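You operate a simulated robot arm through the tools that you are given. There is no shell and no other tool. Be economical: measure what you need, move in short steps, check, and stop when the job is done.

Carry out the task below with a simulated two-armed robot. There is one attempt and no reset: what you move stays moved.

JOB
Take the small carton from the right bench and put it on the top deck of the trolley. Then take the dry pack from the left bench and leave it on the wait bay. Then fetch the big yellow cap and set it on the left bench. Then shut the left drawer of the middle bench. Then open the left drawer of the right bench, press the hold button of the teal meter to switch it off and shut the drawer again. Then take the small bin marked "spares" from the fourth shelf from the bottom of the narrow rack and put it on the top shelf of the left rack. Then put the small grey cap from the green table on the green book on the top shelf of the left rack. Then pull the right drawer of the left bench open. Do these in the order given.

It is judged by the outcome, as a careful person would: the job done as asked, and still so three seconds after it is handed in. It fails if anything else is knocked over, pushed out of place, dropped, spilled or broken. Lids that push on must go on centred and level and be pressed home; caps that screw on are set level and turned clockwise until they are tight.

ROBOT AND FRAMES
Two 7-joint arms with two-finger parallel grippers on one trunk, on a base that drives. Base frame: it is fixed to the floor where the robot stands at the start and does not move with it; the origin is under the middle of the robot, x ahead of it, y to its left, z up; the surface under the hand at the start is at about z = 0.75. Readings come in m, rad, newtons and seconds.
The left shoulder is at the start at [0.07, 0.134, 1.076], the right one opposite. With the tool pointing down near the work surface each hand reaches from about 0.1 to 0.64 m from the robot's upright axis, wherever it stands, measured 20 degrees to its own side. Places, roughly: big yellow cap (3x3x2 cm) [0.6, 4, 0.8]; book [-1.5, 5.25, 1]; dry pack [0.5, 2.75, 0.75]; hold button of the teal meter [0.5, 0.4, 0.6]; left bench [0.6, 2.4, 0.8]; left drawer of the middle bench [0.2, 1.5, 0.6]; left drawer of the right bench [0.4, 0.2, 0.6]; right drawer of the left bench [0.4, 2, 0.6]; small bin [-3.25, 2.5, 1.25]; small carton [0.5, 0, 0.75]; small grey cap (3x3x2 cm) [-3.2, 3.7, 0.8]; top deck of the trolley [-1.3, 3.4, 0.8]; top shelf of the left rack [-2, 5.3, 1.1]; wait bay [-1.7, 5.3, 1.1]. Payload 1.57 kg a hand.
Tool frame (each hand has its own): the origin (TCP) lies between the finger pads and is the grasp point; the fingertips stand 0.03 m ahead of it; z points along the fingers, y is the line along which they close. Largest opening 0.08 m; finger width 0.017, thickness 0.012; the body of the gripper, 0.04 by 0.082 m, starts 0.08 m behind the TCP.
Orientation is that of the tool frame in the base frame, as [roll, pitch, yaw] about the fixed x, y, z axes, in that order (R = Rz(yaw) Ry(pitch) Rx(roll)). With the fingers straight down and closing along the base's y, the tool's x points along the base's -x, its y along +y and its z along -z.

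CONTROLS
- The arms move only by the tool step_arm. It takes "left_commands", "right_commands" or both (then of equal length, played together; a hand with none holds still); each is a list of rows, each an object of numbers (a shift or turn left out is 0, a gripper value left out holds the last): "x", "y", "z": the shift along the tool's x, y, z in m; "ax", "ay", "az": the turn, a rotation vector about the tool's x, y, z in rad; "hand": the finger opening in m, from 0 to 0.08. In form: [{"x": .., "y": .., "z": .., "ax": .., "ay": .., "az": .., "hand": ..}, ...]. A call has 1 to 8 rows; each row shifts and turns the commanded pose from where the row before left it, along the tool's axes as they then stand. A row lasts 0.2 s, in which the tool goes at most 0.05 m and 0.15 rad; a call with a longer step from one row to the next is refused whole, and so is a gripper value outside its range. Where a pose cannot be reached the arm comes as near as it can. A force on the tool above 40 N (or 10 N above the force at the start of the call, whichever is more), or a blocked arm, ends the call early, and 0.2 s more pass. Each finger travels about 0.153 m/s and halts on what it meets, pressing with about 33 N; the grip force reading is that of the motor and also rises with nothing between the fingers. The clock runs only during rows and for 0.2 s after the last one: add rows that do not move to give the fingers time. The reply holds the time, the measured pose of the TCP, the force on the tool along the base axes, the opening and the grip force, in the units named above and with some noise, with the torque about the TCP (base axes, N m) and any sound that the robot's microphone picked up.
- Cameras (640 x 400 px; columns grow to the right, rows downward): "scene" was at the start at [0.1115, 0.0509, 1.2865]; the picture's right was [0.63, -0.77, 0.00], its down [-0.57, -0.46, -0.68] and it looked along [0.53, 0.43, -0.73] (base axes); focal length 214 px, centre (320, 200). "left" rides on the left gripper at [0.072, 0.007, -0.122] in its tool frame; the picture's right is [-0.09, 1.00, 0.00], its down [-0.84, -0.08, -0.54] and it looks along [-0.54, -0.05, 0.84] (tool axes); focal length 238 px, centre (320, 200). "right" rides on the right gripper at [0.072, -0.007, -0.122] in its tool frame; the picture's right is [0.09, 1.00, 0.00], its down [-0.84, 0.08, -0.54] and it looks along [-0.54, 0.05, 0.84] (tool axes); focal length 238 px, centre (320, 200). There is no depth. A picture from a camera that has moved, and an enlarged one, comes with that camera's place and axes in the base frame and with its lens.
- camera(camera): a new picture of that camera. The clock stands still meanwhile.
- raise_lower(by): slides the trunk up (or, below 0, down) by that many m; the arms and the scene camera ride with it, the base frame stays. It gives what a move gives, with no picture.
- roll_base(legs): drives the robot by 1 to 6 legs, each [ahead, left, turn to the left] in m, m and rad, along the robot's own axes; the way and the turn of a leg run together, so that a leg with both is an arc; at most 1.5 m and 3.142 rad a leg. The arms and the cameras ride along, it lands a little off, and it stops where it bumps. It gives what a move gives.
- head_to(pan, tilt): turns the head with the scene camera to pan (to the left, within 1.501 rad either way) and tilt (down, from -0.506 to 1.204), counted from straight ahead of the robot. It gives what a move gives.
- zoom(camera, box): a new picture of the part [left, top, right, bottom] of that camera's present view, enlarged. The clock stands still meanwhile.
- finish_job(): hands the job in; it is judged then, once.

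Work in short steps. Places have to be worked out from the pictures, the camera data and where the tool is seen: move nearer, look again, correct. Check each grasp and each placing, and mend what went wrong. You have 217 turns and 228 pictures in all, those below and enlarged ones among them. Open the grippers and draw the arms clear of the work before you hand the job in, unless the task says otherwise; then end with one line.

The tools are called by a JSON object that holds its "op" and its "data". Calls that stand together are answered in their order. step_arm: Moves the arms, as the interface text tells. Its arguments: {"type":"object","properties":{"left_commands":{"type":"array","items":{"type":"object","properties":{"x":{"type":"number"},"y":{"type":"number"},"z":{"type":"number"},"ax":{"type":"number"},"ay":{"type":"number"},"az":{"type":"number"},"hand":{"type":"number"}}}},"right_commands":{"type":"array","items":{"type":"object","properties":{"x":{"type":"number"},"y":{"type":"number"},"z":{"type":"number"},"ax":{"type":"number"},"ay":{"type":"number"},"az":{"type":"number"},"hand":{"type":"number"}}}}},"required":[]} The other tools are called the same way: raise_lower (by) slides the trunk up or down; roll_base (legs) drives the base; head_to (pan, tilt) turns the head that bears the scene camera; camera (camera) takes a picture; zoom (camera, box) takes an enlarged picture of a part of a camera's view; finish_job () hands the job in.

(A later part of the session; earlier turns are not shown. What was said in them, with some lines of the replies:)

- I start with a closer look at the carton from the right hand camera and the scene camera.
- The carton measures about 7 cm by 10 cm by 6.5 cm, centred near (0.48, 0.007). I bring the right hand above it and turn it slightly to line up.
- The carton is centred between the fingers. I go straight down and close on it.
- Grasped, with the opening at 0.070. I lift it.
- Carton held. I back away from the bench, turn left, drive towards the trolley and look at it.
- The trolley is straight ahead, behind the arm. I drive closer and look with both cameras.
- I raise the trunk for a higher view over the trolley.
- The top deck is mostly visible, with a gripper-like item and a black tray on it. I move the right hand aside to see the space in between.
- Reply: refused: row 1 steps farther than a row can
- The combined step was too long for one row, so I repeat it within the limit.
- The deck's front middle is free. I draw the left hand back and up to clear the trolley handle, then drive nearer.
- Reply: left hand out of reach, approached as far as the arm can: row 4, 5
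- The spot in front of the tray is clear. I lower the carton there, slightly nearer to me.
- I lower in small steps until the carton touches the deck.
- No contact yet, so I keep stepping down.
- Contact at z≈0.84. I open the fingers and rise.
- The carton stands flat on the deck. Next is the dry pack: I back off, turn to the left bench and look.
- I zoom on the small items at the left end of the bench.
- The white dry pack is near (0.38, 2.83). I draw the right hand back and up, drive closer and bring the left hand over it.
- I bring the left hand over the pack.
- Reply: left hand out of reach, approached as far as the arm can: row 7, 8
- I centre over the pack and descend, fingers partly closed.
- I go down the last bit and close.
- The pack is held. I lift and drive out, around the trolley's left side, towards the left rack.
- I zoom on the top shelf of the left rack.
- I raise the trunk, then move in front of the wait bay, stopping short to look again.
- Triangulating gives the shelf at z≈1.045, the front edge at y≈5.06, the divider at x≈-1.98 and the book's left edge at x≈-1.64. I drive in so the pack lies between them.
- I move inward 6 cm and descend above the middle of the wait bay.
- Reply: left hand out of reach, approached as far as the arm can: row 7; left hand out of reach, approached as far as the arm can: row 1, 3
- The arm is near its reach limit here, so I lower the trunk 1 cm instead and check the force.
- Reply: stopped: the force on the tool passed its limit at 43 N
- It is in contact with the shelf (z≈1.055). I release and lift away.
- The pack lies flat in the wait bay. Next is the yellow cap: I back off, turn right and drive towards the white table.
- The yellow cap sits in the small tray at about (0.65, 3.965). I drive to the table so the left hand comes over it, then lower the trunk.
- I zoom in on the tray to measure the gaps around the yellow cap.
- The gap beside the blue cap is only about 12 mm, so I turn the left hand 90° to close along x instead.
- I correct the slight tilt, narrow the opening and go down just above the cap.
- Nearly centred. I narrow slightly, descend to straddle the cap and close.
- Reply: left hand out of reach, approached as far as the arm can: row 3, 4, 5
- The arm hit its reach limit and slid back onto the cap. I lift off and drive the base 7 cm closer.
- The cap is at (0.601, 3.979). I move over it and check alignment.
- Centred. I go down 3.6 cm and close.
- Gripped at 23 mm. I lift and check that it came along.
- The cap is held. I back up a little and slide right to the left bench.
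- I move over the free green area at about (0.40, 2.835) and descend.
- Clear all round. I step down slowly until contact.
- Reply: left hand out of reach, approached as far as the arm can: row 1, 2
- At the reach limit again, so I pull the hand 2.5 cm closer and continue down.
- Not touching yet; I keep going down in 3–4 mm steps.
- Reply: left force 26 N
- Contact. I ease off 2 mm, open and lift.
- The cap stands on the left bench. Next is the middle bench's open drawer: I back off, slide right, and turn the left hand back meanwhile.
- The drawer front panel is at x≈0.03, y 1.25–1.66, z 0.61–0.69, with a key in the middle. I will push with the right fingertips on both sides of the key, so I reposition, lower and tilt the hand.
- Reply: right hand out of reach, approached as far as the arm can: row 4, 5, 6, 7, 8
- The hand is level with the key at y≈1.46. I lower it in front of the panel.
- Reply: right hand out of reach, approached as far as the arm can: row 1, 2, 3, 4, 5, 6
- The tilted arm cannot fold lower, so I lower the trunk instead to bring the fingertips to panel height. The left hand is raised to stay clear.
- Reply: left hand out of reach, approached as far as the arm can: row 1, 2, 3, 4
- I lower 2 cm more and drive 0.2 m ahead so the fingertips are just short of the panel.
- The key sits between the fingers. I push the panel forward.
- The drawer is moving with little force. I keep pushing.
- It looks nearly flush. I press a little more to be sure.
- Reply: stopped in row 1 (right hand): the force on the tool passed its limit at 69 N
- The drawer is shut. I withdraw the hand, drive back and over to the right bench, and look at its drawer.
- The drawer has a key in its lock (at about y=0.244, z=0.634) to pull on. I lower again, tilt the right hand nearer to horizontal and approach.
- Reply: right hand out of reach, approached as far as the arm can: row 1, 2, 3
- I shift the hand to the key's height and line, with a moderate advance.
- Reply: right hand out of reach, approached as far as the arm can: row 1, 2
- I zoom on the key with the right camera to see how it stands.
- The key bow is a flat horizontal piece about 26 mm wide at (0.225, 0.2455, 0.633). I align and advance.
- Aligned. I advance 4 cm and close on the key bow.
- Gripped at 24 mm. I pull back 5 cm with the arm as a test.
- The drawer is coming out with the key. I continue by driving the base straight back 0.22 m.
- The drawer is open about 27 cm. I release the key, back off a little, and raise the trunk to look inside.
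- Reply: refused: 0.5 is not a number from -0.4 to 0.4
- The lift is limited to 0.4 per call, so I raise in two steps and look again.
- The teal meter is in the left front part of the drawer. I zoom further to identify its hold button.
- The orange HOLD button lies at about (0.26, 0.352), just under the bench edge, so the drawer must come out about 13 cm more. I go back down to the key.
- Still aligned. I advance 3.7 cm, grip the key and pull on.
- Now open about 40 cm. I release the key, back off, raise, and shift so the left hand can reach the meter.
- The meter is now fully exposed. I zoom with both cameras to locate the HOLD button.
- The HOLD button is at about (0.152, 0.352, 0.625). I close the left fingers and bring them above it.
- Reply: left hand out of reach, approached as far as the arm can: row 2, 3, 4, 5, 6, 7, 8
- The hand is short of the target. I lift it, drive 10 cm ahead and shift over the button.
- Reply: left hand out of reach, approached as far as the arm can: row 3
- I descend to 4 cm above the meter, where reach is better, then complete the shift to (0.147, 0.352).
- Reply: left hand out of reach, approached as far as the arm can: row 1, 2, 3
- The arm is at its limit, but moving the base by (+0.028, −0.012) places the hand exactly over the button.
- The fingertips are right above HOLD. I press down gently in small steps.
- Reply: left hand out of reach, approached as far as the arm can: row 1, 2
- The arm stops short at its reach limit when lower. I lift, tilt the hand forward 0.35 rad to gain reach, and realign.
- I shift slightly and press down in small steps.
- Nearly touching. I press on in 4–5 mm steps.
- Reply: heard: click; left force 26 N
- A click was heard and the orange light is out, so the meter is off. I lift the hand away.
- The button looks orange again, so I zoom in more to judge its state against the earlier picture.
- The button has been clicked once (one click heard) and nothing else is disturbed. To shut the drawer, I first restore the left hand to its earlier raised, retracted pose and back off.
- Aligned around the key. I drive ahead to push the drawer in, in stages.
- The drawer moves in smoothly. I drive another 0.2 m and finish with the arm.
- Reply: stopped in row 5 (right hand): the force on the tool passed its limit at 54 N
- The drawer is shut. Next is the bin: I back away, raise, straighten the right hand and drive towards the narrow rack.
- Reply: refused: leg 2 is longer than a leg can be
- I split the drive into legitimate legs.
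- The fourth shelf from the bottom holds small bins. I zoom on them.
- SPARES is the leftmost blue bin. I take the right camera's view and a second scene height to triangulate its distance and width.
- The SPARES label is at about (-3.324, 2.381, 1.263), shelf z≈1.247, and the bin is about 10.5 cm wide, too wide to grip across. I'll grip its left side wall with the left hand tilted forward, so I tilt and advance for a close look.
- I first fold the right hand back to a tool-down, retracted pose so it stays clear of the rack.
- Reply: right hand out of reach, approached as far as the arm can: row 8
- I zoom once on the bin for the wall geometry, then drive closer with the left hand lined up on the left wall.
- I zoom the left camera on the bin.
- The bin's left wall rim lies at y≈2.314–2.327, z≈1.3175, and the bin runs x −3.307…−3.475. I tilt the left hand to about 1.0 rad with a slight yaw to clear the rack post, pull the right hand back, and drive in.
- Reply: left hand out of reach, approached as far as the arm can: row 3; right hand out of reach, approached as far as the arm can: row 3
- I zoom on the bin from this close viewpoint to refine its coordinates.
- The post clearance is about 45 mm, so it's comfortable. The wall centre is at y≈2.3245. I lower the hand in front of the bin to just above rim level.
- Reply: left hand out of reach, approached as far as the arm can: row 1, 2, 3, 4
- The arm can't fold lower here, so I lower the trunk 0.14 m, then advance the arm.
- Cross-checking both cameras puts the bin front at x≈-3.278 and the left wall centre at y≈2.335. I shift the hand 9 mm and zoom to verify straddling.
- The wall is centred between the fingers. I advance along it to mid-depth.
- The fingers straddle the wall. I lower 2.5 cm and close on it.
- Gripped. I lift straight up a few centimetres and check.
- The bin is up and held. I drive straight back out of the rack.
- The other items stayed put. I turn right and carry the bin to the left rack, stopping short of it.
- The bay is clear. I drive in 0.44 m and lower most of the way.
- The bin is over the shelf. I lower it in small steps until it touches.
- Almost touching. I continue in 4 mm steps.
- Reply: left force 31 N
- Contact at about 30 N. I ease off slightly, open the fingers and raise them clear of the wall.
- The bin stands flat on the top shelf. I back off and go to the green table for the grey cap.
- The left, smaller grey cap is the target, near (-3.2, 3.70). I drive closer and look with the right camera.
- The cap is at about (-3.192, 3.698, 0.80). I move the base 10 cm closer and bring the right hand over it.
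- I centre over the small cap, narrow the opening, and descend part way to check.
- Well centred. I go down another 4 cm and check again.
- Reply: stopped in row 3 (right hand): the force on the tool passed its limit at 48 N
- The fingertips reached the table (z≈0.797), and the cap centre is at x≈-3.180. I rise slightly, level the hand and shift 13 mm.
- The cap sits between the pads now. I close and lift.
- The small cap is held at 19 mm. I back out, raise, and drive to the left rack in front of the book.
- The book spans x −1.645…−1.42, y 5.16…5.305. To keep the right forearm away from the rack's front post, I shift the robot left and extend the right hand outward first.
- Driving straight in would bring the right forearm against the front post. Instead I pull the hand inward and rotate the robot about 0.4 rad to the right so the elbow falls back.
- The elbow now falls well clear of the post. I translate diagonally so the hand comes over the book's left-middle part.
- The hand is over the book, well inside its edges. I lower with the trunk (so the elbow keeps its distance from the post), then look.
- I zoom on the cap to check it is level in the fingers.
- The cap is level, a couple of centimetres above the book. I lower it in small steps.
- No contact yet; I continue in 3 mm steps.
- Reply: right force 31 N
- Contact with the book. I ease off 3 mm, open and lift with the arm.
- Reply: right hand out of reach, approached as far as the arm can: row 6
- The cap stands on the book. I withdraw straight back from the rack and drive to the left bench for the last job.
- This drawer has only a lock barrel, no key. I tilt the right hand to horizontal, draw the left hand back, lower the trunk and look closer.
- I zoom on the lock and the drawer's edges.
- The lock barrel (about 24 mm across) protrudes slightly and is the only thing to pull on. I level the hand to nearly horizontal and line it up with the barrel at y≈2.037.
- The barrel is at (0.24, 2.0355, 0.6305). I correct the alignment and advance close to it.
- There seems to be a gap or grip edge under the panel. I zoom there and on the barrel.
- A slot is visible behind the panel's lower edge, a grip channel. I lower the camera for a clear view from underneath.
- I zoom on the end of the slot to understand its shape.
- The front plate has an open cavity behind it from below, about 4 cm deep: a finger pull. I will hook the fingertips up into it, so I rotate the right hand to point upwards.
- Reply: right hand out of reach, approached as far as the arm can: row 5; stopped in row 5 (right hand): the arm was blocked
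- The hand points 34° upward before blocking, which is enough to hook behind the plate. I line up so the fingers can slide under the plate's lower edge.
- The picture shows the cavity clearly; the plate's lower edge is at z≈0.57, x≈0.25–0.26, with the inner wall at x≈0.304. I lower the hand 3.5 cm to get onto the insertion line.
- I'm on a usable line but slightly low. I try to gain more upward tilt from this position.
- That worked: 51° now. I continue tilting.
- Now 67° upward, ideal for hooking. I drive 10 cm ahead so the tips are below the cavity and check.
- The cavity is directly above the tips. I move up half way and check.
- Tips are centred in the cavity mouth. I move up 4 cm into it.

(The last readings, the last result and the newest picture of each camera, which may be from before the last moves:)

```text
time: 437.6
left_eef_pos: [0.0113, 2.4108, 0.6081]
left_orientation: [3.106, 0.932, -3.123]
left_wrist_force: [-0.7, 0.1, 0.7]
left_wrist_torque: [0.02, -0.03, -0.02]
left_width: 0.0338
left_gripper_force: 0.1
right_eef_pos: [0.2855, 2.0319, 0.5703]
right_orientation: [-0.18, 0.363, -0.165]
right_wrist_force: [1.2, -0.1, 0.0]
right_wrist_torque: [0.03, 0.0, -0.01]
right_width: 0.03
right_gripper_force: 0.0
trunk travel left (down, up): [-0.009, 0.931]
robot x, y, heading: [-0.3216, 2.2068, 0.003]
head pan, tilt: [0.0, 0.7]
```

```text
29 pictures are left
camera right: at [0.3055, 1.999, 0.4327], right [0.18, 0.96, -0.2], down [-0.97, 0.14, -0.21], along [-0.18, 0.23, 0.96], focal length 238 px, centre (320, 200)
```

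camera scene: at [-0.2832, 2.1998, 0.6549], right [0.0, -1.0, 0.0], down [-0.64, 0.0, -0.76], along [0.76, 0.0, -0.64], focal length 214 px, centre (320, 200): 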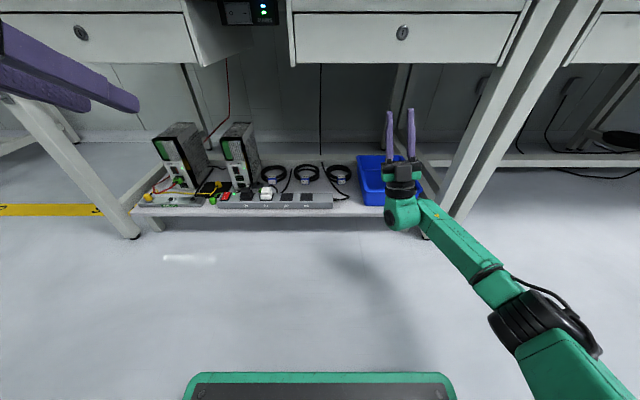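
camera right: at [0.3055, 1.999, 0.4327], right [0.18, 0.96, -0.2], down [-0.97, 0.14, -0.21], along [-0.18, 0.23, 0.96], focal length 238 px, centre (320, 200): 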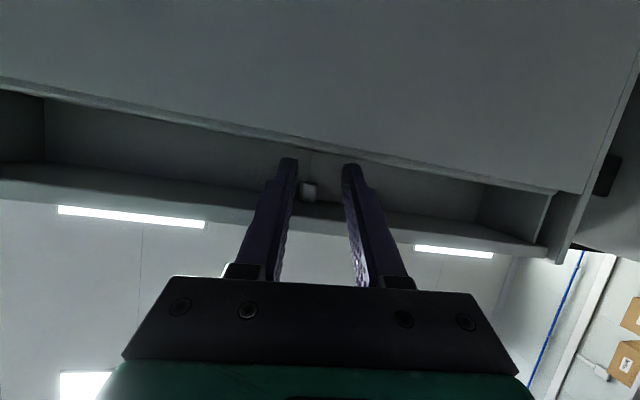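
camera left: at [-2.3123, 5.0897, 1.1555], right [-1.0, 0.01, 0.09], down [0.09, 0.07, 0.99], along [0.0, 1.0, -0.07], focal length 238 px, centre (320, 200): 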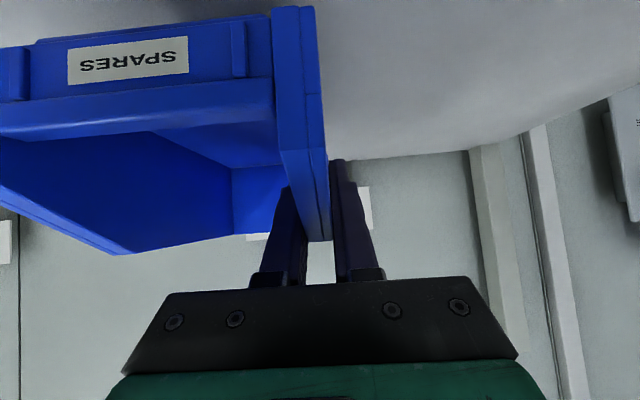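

No contact forces; the tips are inside the cavity. I pull back by driving the base 10 cm.

{"op": "roll_base", "data": {"legs": [[-0.1, 0.0, 0]]}}

{"op": "camera", "data": {"camera": "scene"}}

{"op": "camera", "data": {"camera": "right"}}

```text
time: 438.7
left_eef_pos: [-0.0883, 2.4093, 0.6085]
left_orientation: [3.106, 0.932, -3.124]
left_wrist_force: [0.6, 0.1, -0.3]
left_wrist_torque: [0.0, 0.01, 0.0]
left_width: 0.034
left_gripper_force: 0.0
right_eef_pos: [0.1843, 2.0327, 0.5705]
right_orientation: [-0.182, 0.362, -0.166]
right_wrist_force: [-0.4, -0.2, 0.2]
right_wrist_torque: [0.01, 0.0, 0.01]
right_width: 0.0299
right_gripper_force: 0.0
trunk travel left (down, up): [-0.009, 0.931]
robot x, y, heading: [-0.419, 2.2053, -0.004]
head pan, tilt: [0.0, 0.7]
```

```text
28 pictures are left
camera scene: at [-0.2849, 2.2056, 0.6549], right [0.0, -1.0, 0.0], down [-0.64, 0.0, -0.76], along [0.76, 0.0, -0.64], focal length 214 px, centre (320, 200)
```

scene: 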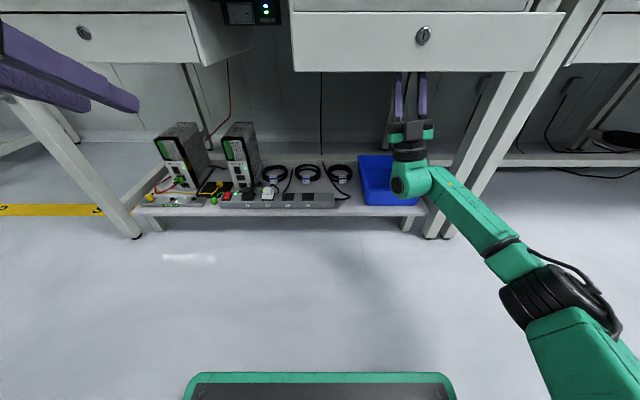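

```text
27 pictures are left
camera right: at [0.2049, 1.998, 0.433], right [0.18, 0.96, -0.2], down [-0.97, 0.14, -0.22], along [-0.18, 0.23, 0.96], focal length 238 px, centre (320, 200)
```

right: 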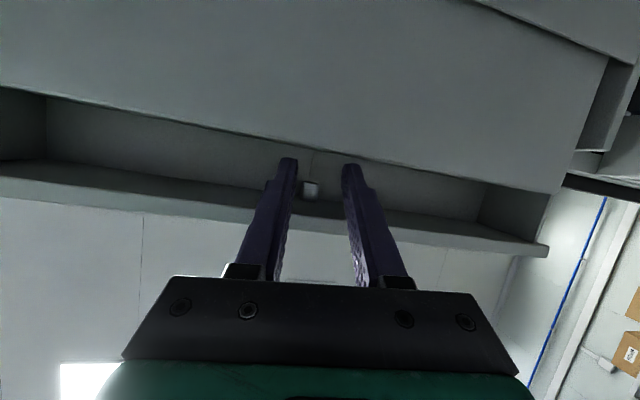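

The drawer is sliding out. I pull another 20 cm.

{"op": "roll_base", "data": {"legs": [[-0.2, 0.0, 0.003]]}}

{"op": "camera", "data": {"camera": "right"}}

```text
time: 440.3
left_eef_pos: [-0.2918, 2.4096, 0.6087]
left_orientation: [3.108, 0.932, -3.122]
left_wrist_force: [0.8, 0.8, 0.1]
left_wrist_torque: [0.0, 0.0, -0.04]
left_width: 0.0338
left_gripper_force: 0.1
right_eef_pos: [-0.0186, 2.0322, 0.5699]
right_orientation: [-0.18, 0.361, -0.165]
right_wrist_force: [-0.7, -0.5, -0.5]
right_wrist_torque: [-0.02, 0.02, 0.01]
right_width: 0.0302
right_gripper_force: 0.1
trunk travel left (down, up): [-0.009, 0.931]
robot x, y, heading: [-0.6212, 2.2054, -0.002]
head pan, tilt: [0.0, 0.7]
```

```text
26 pictures are left
camera right: at [0.0019, 1.9985, 0.4331], right [0.18, 0.96, -0.2], down [-0.97, 0.14, -0.22], along [-0.18, 0.23, 0.96], focal length 238 px, centre (320, 200)
```

right: 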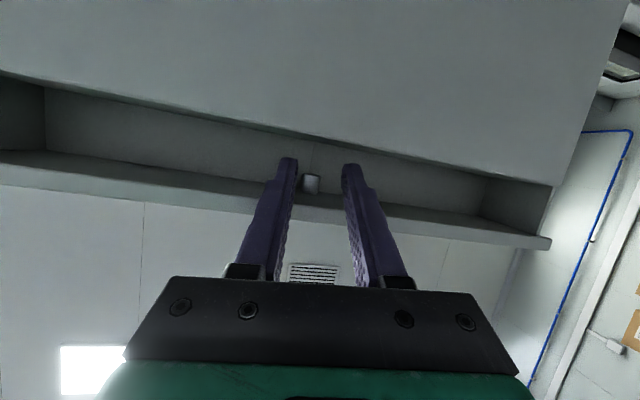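

The drawer is open nearly 30 cm. I unhook downward, drive back, and look at the result.

{"op": "step_arm", "data": {"right_commands": [{"x": 0.005, "z": 0.002}, {"x": 0.0123, "y": 0.0059, "z": -0.0322}, {"x": 0.0123, "y": 0.0059, "z": -0.0322}]}}

{"op": "roll_base", "data": {"legs": [[-0.45, 0.0, 0]]}}

{"op": "raise_lower", "data": {"by": 0.4}}

{"op": "camera", "data": {"camera": "scene"}}

```text
time: 441.1
left_eef_pos: [-0.2919, 2.41, 0.6085]
left_orientation: [3.107, 0.931, -3.122]
left_wrist_force: [-1.1, 1.3, -0.5]
left_wrist_torque: [0.04, 0.03, 0.0]
left_width: 0.0339
left_gripper_force: 0.2
right_eef_pos: [-0.0143, 2.0325, 0.4998]
right_orientation: [-0.182, 0.363, -0.164]
right_wrist_force: [-0.7, 0.6, -0.5]
right_wrist_torque: [-0.03, -0.01, 0.06]
right_width: 0.0301
right_gripper_force: 0.0
trunk travel left (down, up): [-0.009, 0.931]
robot x, y, heading: [-0.6233, 2.2033, 0.005]
head pan, tilt: [0.0, 0.7]
```

```text
time: 443.8
left_eef_pos: [-0.7356, 2.4097, 0.6085]
left_orientation: [3.108, 0.93, -3.12]
left_wrist_force: [0.1, 0.2, 0.5]
left_wrist_torque: [-0.01, 0.01, -0.01]
left_width: 0.0339
left_gripper_force: 0.0
right_eef_pos: [-0.4582, 2.0337, 0.5003]
right_orientation: [-0.182, 0.361, -0.162]
right_wrist_force: [0.1, 0.9, 0.5]
right_wrist_torque: [0.0, -0.02, -0.02]
right_width: 0.0302
right_gripper_force: 0.2
trunk travel left (down, up): [-0.009, 0.931]
robot x, y, heading: [-1.069, 2.2041, 0.003]
head pan, tilt: [0.0, 0.7]
```

```text
time: 447.7
left_eef_pos: [-0.7369, 2.4087, 1.0084]
left_orientation: [3.107, 0.931, -3.118]
left_wrist_force: [-0.4, -0.2, -0.2]
left_wrist_torque: [0.02, 0.01, -0.01]
left_width: 0.034
left_gripper_force: 0.0
right_eef_pos: [-0.4582, 2.0336, 0.8991]
right_orientation: [-0.181, 0.361, -0.164]
right_wrist_force: [-0.2, 1.1, -0.1]
right_wrist_torque: [0.01, 0.01, -0.01]
right_width: 0.0297
right_gripper_force: 0.0
trunk travel left (down, up): [-0.409, 0.531]
robot x, y, heading: [-1.0684, 2.2041, 0.007]
head pan, tilt: [0.0, 0.7]
```

```text
25 pictures are left
camera scene: at [-0.9329, 2.2047, 1.0549], right [0.0, -1.0, 0.0], down [-0.64, 0.0, -0.76], along [0.76, 0.0, -0.64], focal length 214 px, centre (320, 200)
```

scene: 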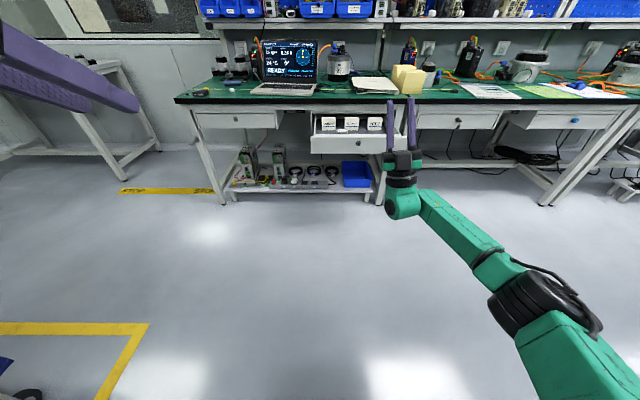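

The right drawer of the left bench is open. I do a last check of the other drawers and the left bench.

{"op": "zoom", "data": {"camera": "scene", "box": [180, 60, 420, 200]}}

{"op": "head_to", "data": {"pan": -0.6, "tilt": 0.5}}

{"op": "camera", "data": {"camera": "scene"}}

```text
2.67 times, centred on (300, 130) of scene
camera zoom: at [-0.9329, 2.2047, 1.0549], right [0.0, -1.0, 0.0], down [-0.64, 0.0, -0.76], along [0.76, 0.0, -0.64], focal length 572 px, centre (373, 387)
```

zoom: 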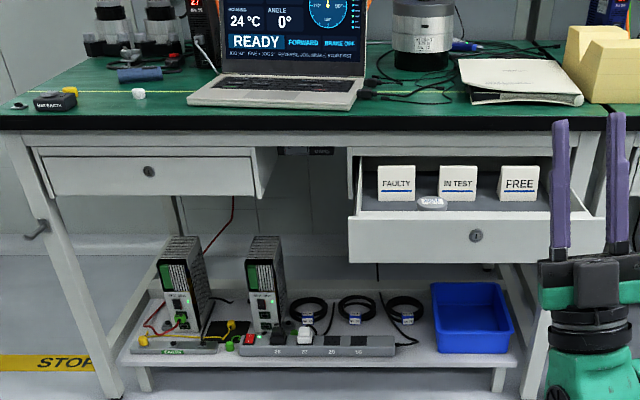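

```text
time: 448.7
left_eef_pos: [-0.7361, 2.409, 1.0086]
left_orientation: [3.107, 0.931, -3.119]
left_wrist_force: [-0.6, 0.3, 0.1]
left_wrist_torque: [-0.01, 0.02, 0.01]
left_width: 0.034
left_gripper_force: 0.1
right_eef_pos: [-0.4574, 2.0331, 0.9001]
right_orientation: [-0.18, 0.364, -0.161]
right_wrist_force: [0.4, 1.0, 0.2]
right_wrist_torque: [-0.01, 0.03, 0.0]
right_width: 0.0298
right_gripper_force: 0.1
trunk travel left (down, up): [-0.409, 0.531]
robot x, y, heading: [-1.066, 2.2058, 0.005]
head pan, tilt: [-0.6, 0.499]
```

```text
23 pictures are left
camera scene: at [-0.9425, 2.1533, 1.0726], right [-0.56, -0.83, 0.0], down [-0.4, 0.27, -0.88], along [0.73, -0.49, -0.48], focal length 214 px, centre (320, 200)
```

scene: 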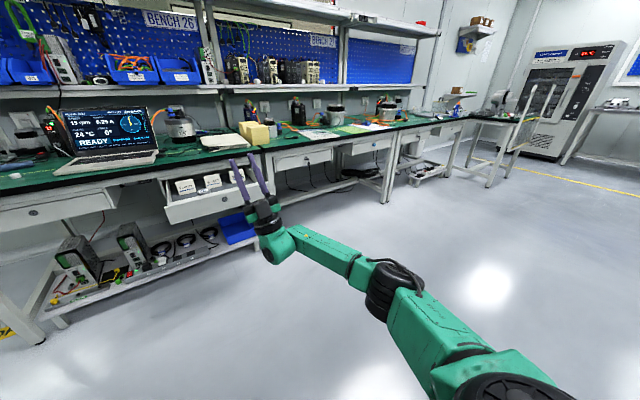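

All drawers are as asked and the yellow cap is in place behind the mat-earth box. I open the grippers fully and hand in.

{"op": "step_arm", "data": {"left_commands": [{"hand": 0.08}, {"hand": 0.08}, {}], "right_commands": [{"hand": 0.08}, {"hand": 0.08}, {}]}}

{"op": "finish_job", "data": {}}

```text
time: 449.5
left_eef_pos: [-0.7378, 2.4097, 1.0076]
left_orientation: [3.108, 0.931, -3.118]
left_wrist_force: [0.4, -0.2, -0.8]
left_wrist_torque: [-0.01, 0.02, 0.02]
left_width: 0.0798
left_gripper_force: 0.2
right_eef_pos: [-0.4583, 2.033, 0.9014]
right_orientation: [-0.181, 0.362, -0.164]
right_wrist_force: [-0.2, -0.1, 0.0]
right_wrist_torque: [0.01, 0.0, 0.0]
right_width: 0.0797
right_gripper_force: 0.1
trunk travel left (down, up): [-0.409, 0.531]
robot x, y, heading: [-1.0698, 2.2064, 0.005]
head pan, tilt: [-0.6, 0.499]
```

```text
The job is handed in.
```

All eight steps were done in the order given and the job is handed in; the one doubt is the meter, where I heard a single click from HOLD but its display was blank before and after, so I could not see that it is off.
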